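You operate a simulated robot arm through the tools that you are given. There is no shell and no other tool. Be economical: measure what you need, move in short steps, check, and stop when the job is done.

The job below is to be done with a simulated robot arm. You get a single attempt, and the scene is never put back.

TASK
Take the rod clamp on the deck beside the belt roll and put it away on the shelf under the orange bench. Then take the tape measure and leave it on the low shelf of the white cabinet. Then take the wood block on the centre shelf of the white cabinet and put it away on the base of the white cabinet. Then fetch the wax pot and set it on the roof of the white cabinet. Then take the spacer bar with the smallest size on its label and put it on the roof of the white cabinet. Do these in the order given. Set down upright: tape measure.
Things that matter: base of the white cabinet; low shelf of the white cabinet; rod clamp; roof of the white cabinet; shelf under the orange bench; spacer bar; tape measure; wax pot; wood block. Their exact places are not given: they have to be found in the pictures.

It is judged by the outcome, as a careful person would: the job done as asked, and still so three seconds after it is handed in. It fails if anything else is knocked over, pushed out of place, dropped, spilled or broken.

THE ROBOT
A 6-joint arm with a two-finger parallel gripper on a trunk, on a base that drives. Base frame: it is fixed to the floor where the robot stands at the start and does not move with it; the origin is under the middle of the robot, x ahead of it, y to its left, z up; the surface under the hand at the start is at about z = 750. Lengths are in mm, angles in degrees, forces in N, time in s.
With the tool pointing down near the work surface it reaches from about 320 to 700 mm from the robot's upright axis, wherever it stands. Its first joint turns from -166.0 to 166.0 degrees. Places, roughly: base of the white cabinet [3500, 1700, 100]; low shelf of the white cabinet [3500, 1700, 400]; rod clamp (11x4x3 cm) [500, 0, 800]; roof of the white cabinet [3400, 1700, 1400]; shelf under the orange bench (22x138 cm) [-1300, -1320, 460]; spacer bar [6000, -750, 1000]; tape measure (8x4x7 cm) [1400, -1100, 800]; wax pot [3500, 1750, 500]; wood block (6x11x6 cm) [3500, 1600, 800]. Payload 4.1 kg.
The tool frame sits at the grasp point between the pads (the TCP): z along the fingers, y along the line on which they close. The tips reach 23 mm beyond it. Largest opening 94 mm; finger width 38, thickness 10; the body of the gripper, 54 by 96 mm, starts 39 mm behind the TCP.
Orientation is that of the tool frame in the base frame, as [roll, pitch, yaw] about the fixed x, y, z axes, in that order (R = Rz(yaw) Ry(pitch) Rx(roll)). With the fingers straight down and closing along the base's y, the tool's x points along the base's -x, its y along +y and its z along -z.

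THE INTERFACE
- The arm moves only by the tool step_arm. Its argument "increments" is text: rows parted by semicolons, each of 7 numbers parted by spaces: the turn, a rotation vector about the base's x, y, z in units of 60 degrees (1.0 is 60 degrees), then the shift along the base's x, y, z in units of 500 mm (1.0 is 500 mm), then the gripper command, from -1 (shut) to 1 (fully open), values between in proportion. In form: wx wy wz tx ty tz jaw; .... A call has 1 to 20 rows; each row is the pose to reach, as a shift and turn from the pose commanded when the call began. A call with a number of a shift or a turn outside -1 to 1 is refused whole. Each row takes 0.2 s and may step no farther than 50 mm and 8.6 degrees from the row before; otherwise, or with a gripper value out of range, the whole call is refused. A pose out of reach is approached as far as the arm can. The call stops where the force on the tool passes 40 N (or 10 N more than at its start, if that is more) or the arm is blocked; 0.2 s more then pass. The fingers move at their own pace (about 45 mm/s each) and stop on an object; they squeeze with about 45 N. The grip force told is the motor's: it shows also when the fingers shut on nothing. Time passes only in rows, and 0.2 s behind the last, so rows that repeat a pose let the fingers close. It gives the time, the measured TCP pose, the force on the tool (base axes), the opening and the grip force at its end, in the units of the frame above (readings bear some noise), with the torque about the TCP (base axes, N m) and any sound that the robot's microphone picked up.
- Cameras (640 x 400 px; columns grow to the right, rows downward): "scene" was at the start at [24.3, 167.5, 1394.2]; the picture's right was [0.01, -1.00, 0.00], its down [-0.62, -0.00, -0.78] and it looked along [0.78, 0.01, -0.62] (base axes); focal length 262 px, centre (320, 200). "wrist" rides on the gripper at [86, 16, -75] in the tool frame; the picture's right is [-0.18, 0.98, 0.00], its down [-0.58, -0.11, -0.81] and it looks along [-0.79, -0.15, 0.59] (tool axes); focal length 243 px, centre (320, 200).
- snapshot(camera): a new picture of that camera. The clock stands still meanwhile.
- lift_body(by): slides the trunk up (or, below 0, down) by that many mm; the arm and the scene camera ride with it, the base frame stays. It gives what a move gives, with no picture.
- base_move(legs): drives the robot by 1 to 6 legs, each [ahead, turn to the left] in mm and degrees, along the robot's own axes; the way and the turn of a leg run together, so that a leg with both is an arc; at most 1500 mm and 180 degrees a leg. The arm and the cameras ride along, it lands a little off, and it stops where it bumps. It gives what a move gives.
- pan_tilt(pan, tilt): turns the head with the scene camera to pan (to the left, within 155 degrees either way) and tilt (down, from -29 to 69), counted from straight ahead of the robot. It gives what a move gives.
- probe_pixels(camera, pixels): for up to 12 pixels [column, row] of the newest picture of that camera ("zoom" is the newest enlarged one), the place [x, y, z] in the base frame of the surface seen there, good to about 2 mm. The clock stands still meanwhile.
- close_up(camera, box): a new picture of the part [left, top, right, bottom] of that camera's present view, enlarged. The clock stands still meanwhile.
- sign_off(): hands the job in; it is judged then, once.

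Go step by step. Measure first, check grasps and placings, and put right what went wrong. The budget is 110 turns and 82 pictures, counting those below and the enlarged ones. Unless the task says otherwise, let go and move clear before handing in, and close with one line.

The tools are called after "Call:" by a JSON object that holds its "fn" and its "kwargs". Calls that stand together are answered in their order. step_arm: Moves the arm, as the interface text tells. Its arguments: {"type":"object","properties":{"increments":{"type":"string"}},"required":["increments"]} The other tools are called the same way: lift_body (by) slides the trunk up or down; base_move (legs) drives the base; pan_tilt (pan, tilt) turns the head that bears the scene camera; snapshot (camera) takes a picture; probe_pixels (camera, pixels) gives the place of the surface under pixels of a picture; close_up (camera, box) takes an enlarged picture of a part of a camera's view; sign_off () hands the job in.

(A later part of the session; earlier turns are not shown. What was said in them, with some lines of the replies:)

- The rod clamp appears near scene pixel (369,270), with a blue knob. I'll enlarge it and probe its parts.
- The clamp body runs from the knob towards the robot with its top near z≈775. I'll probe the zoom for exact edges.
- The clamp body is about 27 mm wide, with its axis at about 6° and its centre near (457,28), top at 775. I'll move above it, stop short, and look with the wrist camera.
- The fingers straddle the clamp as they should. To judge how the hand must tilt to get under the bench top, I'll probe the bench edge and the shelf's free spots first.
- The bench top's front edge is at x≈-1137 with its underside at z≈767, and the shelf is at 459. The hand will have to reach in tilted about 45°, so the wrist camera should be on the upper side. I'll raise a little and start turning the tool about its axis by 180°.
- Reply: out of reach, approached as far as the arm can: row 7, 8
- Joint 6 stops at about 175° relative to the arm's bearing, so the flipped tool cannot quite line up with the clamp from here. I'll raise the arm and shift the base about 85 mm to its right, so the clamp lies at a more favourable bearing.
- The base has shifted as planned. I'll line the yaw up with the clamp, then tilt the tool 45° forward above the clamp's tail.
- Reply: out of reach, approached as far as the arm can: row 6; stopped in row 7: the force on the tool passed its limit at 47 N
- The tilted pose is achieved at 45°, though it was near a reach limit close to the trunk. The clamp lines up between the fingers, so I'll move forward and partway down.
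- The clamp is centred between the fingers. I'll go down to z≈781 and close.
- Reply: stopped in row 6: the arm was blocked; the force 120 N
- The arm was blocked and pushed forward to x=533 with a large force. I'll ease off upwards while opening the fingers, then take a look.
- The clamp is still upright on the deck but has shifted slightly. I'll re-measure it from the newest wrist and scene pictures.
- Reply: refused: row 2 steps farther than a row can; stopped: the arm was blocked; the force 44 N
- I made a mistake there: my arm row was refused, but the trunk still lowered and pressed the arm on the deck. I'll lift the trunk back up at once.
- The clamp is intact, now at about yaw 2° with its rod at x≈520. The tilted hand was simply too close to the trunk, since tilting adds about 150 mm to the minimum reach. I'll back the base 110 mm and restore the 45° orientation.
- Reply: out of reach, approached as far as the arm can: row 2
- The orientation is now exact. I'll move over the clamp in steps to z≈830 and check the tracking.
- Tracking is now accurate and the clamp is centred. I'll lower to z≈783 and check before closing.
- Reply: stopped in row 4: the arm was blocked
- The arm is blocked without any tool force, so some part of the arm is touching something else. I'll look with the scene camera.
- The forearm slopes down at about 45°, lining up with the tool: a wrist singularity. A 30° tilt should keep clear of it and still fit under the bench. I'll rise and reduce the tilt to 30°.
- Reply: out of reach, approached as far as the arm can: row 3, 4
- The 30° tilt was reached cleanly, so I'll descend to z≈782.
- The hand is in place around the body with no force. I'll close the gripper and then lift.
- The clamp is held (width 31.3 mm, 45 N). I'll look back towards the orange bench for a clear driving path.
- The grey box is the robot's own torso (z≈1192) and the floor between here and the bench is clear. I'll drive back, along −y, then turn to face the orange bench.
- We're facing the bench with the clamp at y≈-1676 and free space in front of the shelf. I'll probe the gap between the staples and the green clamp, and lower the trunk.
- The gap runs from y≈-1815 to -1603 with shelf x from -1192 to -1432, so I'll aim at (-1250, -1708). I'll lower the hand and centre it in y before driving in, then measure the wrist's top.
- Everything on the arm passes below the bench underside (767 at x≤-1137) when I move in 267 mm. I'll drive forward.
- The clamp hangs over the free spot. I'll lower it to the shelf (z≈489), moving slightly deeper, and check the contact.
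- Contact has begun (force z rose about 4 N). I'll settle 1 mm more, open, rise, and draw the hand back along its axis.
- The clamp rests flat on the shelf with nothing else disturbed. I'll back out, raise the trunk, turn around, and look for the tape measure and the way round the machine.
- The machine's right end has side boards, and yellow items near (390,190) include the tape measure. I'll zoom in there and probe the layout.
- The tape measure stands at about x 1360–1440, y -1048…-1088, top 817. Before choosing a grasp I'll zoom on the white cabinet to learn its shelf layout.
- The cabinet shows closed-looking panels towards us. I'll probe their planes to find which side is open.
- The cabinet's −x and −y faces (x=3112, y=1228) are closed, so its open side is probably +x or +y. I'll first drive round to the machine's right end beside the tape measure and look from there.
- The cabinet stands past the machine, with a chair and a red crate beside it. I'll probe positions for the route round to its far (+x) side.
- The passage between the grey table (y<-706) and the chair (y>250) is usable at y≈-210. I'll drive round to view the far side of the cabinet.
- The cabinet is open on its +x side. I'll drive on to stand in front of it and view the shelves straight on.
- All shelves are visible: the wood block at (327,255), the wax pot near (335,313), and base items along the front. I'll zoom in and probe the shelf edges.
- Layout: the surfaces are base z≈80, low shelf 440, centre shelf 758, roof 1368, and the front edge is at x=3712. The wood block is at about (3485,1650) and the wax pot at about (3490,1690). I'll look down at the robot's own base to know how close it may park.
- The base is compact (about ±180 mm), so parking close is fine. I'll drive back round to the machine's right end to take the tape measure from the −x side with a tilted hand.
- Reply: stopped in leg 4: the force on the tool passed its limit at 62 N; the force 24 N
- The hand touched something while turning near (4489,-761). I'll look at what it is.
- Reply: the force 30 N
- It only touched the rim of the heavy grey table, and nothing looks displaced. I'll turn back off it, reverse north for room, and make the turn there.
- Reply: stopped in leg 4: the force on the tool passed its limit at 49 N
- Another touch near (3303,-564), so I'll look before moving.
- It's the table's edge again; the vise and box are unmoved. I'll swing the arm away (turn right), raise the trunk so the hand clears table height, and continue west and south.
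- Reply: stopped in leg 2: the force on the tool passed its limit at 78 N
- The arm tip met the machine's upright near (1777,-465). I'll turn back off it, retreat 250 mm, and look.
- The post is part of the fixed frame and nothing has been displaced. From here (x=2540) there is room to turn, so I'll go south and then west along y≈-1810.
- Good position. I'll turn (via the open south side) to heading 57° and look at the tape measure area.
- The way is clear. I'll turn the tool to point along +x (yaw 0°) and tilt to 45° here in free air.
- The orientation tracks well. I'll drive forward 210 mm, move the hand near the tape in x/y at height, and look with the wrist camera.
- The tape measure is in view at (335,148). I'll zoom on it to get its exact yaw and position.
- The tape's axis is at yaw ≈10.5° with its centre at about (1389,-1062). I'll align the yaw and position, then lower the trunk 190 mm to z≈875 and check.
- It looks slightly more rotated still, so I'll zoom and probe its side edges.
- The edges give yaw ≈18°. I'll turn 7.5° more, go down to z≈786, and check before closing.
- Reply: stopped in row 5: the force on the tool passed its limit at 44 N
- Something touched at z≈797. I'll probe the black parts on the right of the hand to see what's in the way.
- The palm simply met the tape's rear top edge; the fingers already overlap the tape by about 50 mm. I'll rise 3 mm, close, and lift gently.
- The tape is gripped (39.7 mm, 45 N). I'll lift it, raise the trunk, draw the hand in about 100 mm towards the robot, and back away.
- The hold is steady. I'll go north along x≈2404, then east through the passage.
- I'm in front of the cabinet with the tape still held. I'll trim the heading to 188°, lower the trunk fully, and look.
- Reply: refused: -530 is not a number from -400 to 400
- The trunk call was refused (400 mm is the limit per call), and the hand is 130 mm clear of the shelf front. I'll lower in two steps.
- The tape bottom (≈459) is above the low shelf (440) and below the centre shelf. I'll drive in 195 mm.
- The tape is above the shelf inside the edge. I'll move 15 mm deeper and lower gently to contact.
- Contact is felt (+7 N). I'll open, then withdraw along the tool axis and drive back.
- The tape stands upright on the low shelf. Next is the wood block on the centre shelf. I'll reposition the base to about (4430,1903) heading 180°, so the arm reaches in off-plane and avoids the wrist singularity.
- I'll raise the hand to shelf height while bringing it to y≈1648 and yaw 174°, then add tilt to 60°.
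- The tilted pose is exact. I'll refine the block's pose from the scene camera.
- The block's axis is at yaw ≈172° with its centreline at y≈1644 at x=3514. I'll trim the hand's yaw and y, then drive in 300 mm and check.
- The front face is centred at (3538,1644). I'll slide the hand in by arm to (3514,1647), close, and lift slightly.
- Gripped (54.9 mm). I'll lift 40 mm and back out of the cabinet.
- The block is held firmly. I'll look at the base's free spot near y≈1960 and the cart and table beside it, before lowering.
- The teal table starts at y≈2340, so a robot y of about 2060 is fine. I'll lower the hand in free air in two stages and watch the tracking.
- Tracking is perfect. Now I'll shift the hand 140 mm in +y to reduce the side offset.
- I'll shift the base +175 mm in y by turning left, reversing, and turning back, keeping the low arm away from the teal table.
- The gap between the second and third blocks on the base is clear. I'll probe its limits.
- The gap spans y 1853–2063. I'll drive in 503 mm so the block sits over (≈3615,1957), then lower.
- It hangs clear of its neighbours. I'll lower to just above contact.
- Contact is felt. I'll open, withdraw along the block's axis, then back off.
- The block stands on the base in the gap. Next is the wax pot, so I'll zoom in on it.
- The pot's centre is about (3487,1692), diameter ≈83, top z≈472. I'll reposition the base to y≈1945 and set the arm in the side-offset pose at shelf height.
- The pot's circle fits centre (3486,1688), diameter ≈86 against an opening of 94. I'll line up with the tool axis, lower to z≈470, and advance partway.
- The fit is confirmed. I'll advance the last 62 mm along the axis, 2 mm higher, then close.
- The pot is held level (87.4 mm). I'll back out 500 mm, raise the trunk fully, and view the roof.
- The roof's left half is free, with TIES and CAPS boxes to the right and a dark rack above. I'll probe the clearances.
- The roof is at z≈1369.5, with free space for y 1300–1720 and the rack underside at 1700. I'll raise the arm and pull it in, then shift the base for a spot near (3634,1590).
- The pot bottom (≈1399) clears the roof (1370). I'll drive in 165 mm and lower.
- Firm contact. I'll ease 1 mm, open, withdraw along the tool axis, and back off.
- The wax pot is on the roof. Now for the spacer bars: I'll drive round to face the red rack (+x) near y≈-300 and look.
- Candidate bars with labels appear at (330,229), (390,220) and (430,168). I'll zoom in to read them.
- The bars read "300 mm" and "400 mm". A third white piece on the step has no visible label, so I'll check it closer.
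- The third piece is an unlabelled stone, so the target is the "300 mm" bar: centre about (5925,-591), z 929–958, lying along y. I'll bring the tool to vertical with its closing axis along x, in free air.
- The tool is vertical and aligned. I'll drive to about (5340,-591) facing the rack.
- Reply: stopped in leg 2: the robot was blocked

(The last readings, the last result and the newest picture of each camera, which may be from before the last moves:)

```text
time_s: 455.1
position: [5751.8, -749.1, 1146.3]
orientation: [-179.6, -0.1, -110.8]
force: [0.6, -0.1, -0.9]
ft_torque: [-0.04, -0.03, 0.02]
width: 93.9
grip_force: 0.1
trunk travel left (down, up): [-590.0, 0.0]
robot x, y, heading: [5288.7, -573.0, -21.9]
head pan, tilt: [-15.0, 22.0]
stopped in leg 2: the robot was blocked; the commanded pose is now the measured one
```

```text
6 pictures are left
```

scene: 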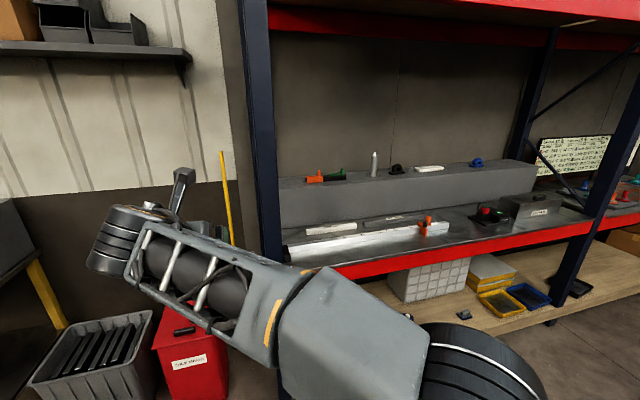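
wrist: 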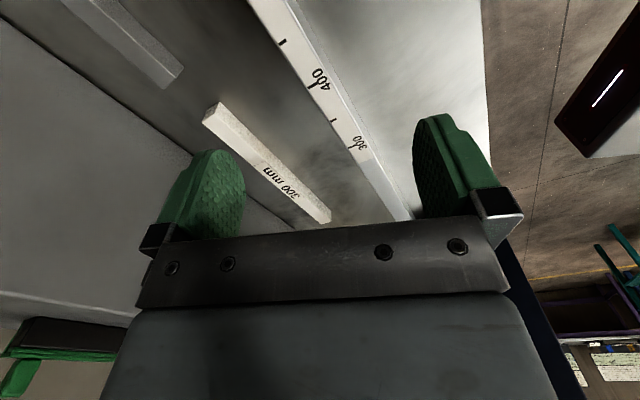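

The base stopped at the rack's floor board (x≈5289), with nothing disturbed in view. I'll back off 30 mm and square up; the bar is then about 665 mm away, within reach.

Call:
{"fn": "base_move", "kwargs": {"legs": [[-30, 0], [0, 21.7]]}}

```text
time_s: 457.0
position: [5756.7, -556.7, 1147.0]
orientation: [-179.7, 0.0, -89.1]
force: [-0.5, 0.3, -0.1]
ft_torque: [-0.01, 0.02, 0.02]
width: 94.3
grip_force: 0.0
trunk travel left (down, up): [-590.0, 0.0]
robot x, y, heading: [5264.1, -565.3, -0.3]
head pan, tilt: [-15.0, 22.0]
```

Call:
{"fn": "step_arm", "kwargs": {"increments": "0 0 -0.015 0.067 -0.014 -0.05 1; 0 0 -0.015 0.134 -0.028 -0.1 1; 0 0 -0.015 0.202 -0.042 -0.15 1; 0 0 -0.015 0.269 -0.056 -0.2 1; 0 0 -0.015 0.336 -0.069 -0.254 1; 0 0 -0.015 0.336 -0.069 -0.254 1"}}

Call:
{"fn": "snapshot", "kwargs": {"camera": "wrist"}}

Call:
{"fn": "probe_pixels", "kwargs": {"camera": "wrist", "pixels": [[300, 100], [300, 150], [320, 150], [340, 150], [320, 50], [320, 180], [310, 120], [350, 120], [330, 200], [290, 180], [320, 10], [355, 180]]}}

```text
time_s: 458.4
position: [5923.7, -591.6, 1017.1]
orientation: [-179.7, -0.1, -90.0]
force: [-0.2, -0.5, -0.3]
ft_torque: [-0.01, -0.01, 0.02]
width: 94.0
grip_force: 0.1
trunk travel left (down, up): [-590.0, 0.0]
robot x, y, heading: [5262.9, -559.9, -0.1]
head pan, tilt: [-15.0, 22.0]
```

```text
5 pictures are left
```

wrist: 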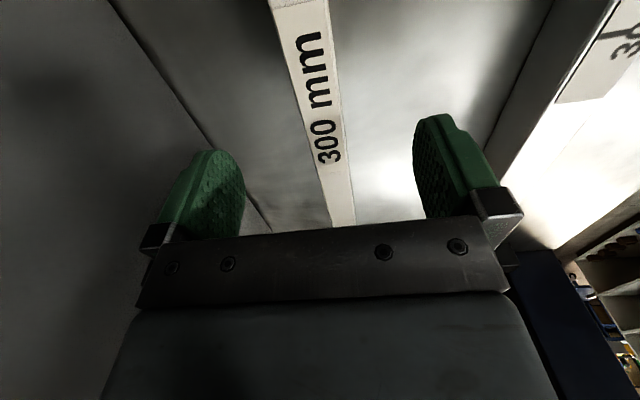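

```text
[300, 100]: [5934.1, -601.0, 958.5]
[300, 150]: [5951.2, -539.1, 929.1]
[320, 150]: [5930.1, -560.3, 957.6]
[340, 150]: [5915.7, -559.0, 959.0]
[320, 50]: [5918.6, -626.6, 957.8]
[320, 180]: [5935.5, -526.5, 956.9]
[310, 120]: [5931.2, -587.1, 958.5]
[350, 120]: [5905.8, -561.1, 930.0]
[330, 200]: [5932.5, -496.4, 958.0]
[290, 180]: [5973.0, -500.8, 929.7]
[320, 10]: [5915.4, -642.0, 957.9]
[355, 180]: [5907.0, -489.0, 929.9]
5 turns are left
```

The bar centre is x≈5924 with its top at 958, directly below the hand. With few turns left I'll do it in one go: tilt 30° along the bar (so it fits under the rack above the roof), descend to z≈960, close, lift, and back out.

Call:
{"fn": "step_arm", "kwargs": {"increments": "-0.125 0 0 0 0 0 1; -0.25 0 0 0 0 0 1; -0.375 0 0 0 0 0 1; -0.5 0 0 0 0 0 1; -0.5 0 0 0 0 -0.05 1; -0.5 0 0 0 0 -0.095 1; -0.5 0 0 0 0 -0.114 1; -0.5 0 0 0 0 -0.114 1; -0.5 0 0 0 0 -0.114 0; -0.5 0 0 0 0 -0.114 -1; -0.5 0 0 0 0 -0.114 -1; -0.5 0 0 0 0 -0.114 -1; -0.5 0 0 0 0 -0.114 -1; -0.5 0 0 0 0 -0.114 -1; -0.5 0 0 0 0 -0.114 -1; -0.5 0 0 0 0 -0.08 -1; -0.5 0 0 0 0 0.01 -1; -0.5 0 0 0 0 0.1 -1; -0.5 0 0 0 0 0.19 -1; -0.5 0 0 0 0 0.19 -1"}}

Call:
{"fn": "base_move", "kwargs": {"legs": [[-480, 0]]}}

Call:
{"fn": "snapshot", "kwargs": {"camera": "wrist"}}

```text
time_s: 462.6
position: [5924.5, -591.7, 1113.5]
orientation: [-179.7, -30.1, -90.0]
force: [0.5, 0.0, -2.0]
ft_torque: [-0.01, 0.02, -0.01]
width: 25.6
grip_force: 45.3
trunk travel left (down, up): [-590.0, 0.0]
robot x, y, heading: [5262.8, -563.4, -0.1]
head pan, tilt: [-15.0, 22.0]
```

```text
time_s: 465.4
position: [5451.0, -589.3, 1112.7]
orientation: [-179.7, -30.1, -89.8]
force: [-0.4, 0.1, -1.3]
ft_torque: [-0.01, -0.03, -0.03]
width: 25.6
grip_force: 45.4
trunk travel left (down, up): [-590.0, 0.0]
robot x, y, heading: [4789.4, -561.9, -0.2]
head pan, tilt: [-15.0, 22.0]
```

```text
4 pictures are left
4 turns are left
```

wrist: 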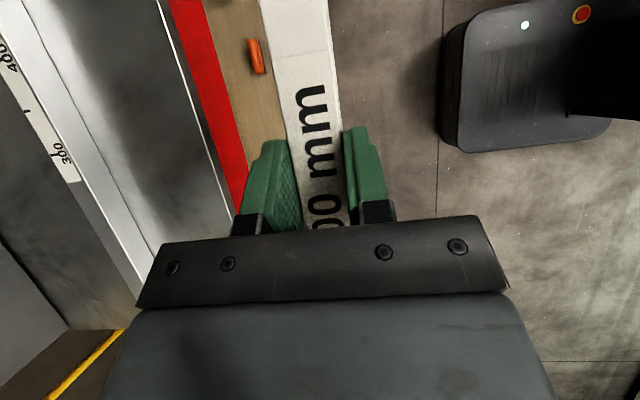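

The bar is held (25.6 mm, 45 N). I'll drive to the cabinet front, then turn the tool to point into it at roof height, and stop short to check.

Call:
{"fn": "base_move", "kwargs": {"legs": [[0, 90.2], [1500, 0], [687, 0], [0, 90]]}}

Call:
{"fn": "step_arm", "kwargs": {"increments": "0 0 0.1167 0.027 -0.0405 0.0503 -1; 0 0 0.2333 0.054 -0.081 0.1007 -1; 0 0 0.35 0.0805 -0.1215 0.151 -1; 0 0 0.4667 0.107 -0.162 0.2013 -1; 0 0 0.5833 0.134 -0.2025 0.2517 -1; 0 0 0.7 0.161 -0.243 0.302 -1; 0 0 0.7 0.161 -0.243 0.302 -1"}}

Call:
{"fn": "step_arm", "kwargs": {"increments": "0 0 0.111 0.027 -0.0405 0.0503 -1; 0 0 0.222 0.054 -0.081 0.1007 -1; 0 0 0.3335 0.0805 -0.1215 0.151 -1; 0 0 0.4447 0.107 -0.162 0.2013 -1; 0 0 0.5558 0.134 -0.2025 0.2517 -1; 0 0 0.667 0.161 -0.243 0.302 -1; 0 0 0.667 0.161 -0.243 0.302 -1"}}

Call:
{"fn": "base_move", "kwargs": {"legs": [[330, 0]]}}

Call:
{"fn": "pan_tilt", "kwargs": {"pan": 15, "tilt": 15}}

Call:
{"fn": "snapshot", "kwargs": {"camera": "scene"}}

Call:
{"fn": "snapshot", "kwargs": {"camera": "wrist"}}

```text
time_s: 484.1
position: [4134.9, 1682.5, 1112.2]
orientation: [-179.7, -30.1, 91.4]
force: [0.2, -0.5, -1.8]
ft_torque: [-0.02, 0.03, -0.01]
width: 25.4
grip_force: 44.9
trunk travel left (down, up): [-590.0, 0.0]
robot x, y, heading: [4793.1, 1670.0, -178.6]
head pan, tilt: [-15.0, 22.0]
```

```text
time_s: 485.7
position: [4214.2, 1561.1, 1263.8]
orientation: [-179.7, -30.1, 133.6]
force: [0.8, 0.4, -1.9]
ft_torque: [-0.02, -0.02, -0.03]
width: 25.6
grip_force: 45.5
trunk travel left (down, up): [-590.0, 0.0]
robot x, y, heading: [4795.6, 1672.2, -178.6]
head pan, tilt: [-15.0, 22.0]
```

```text
time_s: 487.3
position: [4295.7, 1440.7, 1414.5]
orientation: [-179.6, -30.1, 173.5]
force: [-0.7, -0.8, -1.9]
ft_torque: [0.05, -0.02, 0.01]
width: 25.6
grip_force: 45.4
trunk travel left (down, up): [-590.0, 0.0]
robot x, y, heading: [4795.0, 1671.0, -178.9]
head pan, tilt: [-15.0, 22.0]
```

```text
time_s: 489.5
position: [3967.2, 1432.8, 1414.1]
orientation: [-179.7, -30.2, 173.6]
force: [-0.8, 0.5, -1.4]
ft_torque: [0.01, 0.03, 0.03]
width: 25.9
grip_force: 45.3
trunk travel left (down, up): [-590.0, 0.0]
robot x, y, heading: [4466.6, 1664.5, -178.7]
head pan, tilt: [-15.0, 22.0]
```

```text
time_s: 490.4
position: [3967.7, 1432.9, 1413.6]
orientation: [-179.7, -30.2, 173.6]
force: [-0.2, 0.1, -2.1]
ft_torque: [0.02, 0.0, 0.0]
width: 25.7
grip_force: 44.9
trunk travel left (down, up): [-590.0, 0.0]
robot x, y, heading: [4471.3, 1666.8, -179.0]
head pan, tilt: [15.0, 15.0]
```

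```text
3 pictures are left
```

scene: 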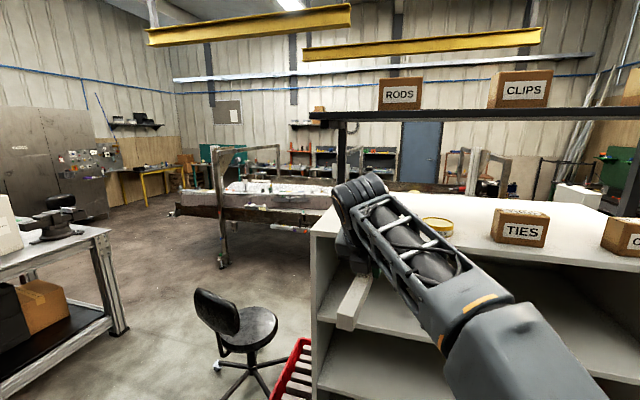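

```text
2 pictures are left
3 turns are left
```

wrist: 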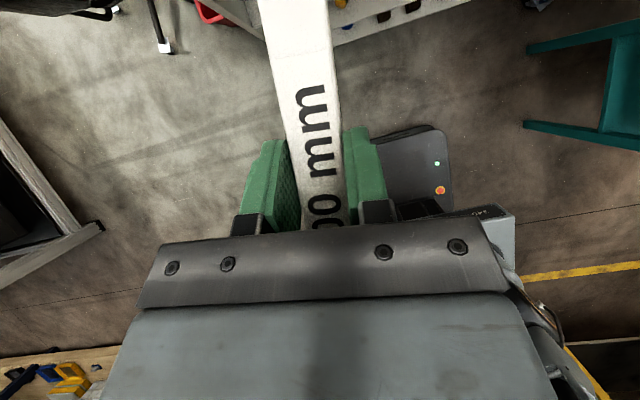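

The bar is level and aligned with free roof space left of the wax pot. I'll raise 10 mm, drive in 425 mm, and lower to just above the roof.

Call:
{"fn": "step_arm", "kwargs": {"increments": "0 0 0 0 0 0.02 -1; 0 0 0 0 0 0.02 -1"}}

Call:
{"fn": "base_move", "kwargs": {"legs": [[425, 0]]}}

Call:
{"fn": "step_arm", "kwargs": {"increments": "0 0 0 0 0 -0.02 -1; 0 0 0 0 0 -0.035 -1; 0 0 0 0 0 -0.043 -1; 0 0 0 0 0 -0.043 -1"}}

Call:
{"fn": "snapshot", "kwargs": {"camera": "wrist"}}

```text
time_s: 491.1
position: [3967.5, 1432.5, 1424.9]
orientation: [-179.7, -30.1, 173.5]
force: [-0.5, 0.0, -1.3]
ft_torque: [0.04, -0.02, 0.01]
width: 25.7
grip_force: 44.8
trunk travel left (down, up): [-590.0, 0.0]
robot x, y, heading: [4470.7, 1665.8, -179.0]
head pan, tilt: [15.0, 15.0]
```

```text
time_s: 493.7
position: [3538.7, 1425.4, 1423.7]
orientation: [-179.7, -30.0, 173.5]
force: [0.2, 0.5, -2.2]
ft_torque: [-0.05, 0.02, 0.0]
width: 25.6
grip_force: 45.1
trunk travel left (down, up): [-590.0, 0.0]
robot x, y, heading: [4042.5, 1657.1, -178.5]
head pan, tilt: [15.0, 15.0]
```

```text
time_s: 494.7
position: [3538.1, 1424.9, 1402.8]
orientation: [-179.7, -30.1, 173.5]
force: [0.5, 0.1, -2.0]
ft_torque: [0.03, 0.03, 0.01]
width: 25.4
grip_force: 44.8
trunk travel left (down, up): [-590.0, 0.0]
robot x, y, heading: [4042.4, 1658.3, -179.0]
head pan, tilt: [15.0, 15.0]
```

```text
1 pictures are left
2 turns are left
```

wrist: 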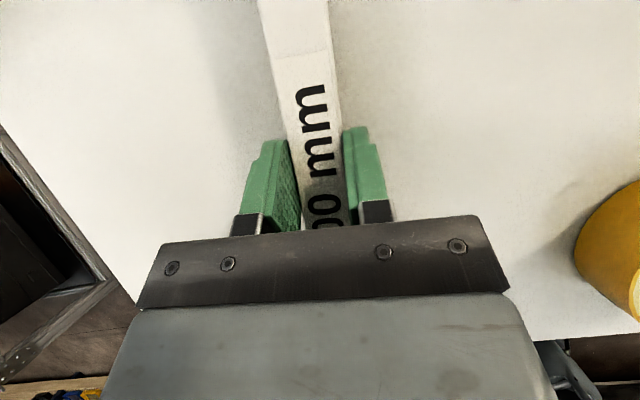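

The bar is about 2 mm above the clear roof area, away from the pot. I'll settle it, open fully, rise slightly, and reverse straight back along the bar.

Call:
{"fn": "step_arm", "kwargs": {"increments": "0 0 0 0 0 -0.002 -1; 0 0 0 0 0 -0.004 -1; 0 0 0 0 0 -0.0055 -1; 0 0 0 0 0 -0.0055 -1; 0 0 0 0 0 -0.0055 -0.5; 0 0 0 0 0 -0.0055 0; 0 0 0 0 0 -0.0055 0.6; 0 0 0 0 0 -0.0055 1; 0 0 0 0 0 -0.0055 1; 0 0 0 0 0 -0.0055 1; 0 0 0 0 0 0.01 1; 0 0 0 0 0 0.035 1; 0 0 0 0 0 0.035 1"}}

Call:
{"fn": "base_move", "kwargs": {"legs": [[-450, 0]]}}

Call:
{"fn": "snapshot", "kwargs": {"camera": "scene"}}

```text
time_s: 497.5
position: [3538.6, 1423.5, 1421.7]
orientation: [-179.7, -30.1, 173.5]
force: [-0.1, 0.1, -0.1]
ft_torque: [-0.02, -0.03, -0.02]
width: 94.0
grip_force: 0.1
trunk travel left (down, up): [-590.0, 0.0]
robot x, y, heading: [4039.4, 1656.2, -178.9]
head pan, tilt: [15.0, 15.0]
```

```text
time_s: 500.2
position: [4000.5, 1434.7, 1421.1]
orientation: [-179.6, -30.1, 173.4]
force: [0.1, 1.2, 0.1]
ft_torque: [-0.03, -0.01, 0.0]
width: 94.0
grip_force: 0.0
trunk travel left (down, up): [-590.0, 0.0]
robot x, y, heading: [4504.2, 1666.0, -178.8]
head pan, tilt: [15.0, 15.0]
```

```text
0 pictures are left
1 turns are left
```

scene: 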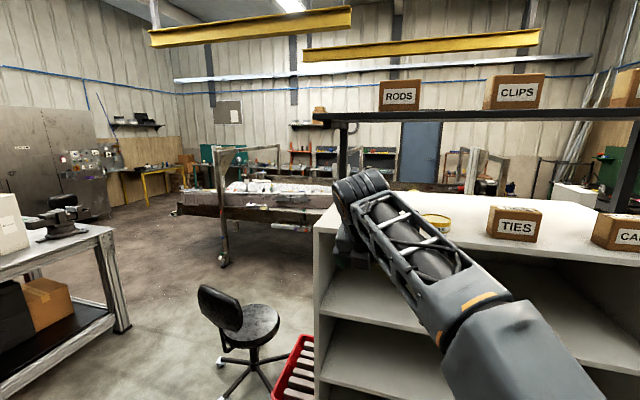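

The gripper is open and empty and the hand is clear of the cabinet. The arm hides the bar itself at about (370,190) in the last picture, but nothing fell and the release was force-free. I'm handing in now.

Call:
{"fn": "sign_off", "kwargs": {}}

```text
The job is handed in.
```

I did all five moves in the order given and handed the job in; the last one, the 300 mm spacer bar on the cabinet roof, I couldn't confirm by picture because the arm hid it after release. The hand also bumped the grey table's edge twice and the machine's upright post once, and the base bumped the rack's floor board. I saw nothing moved or knocked over.
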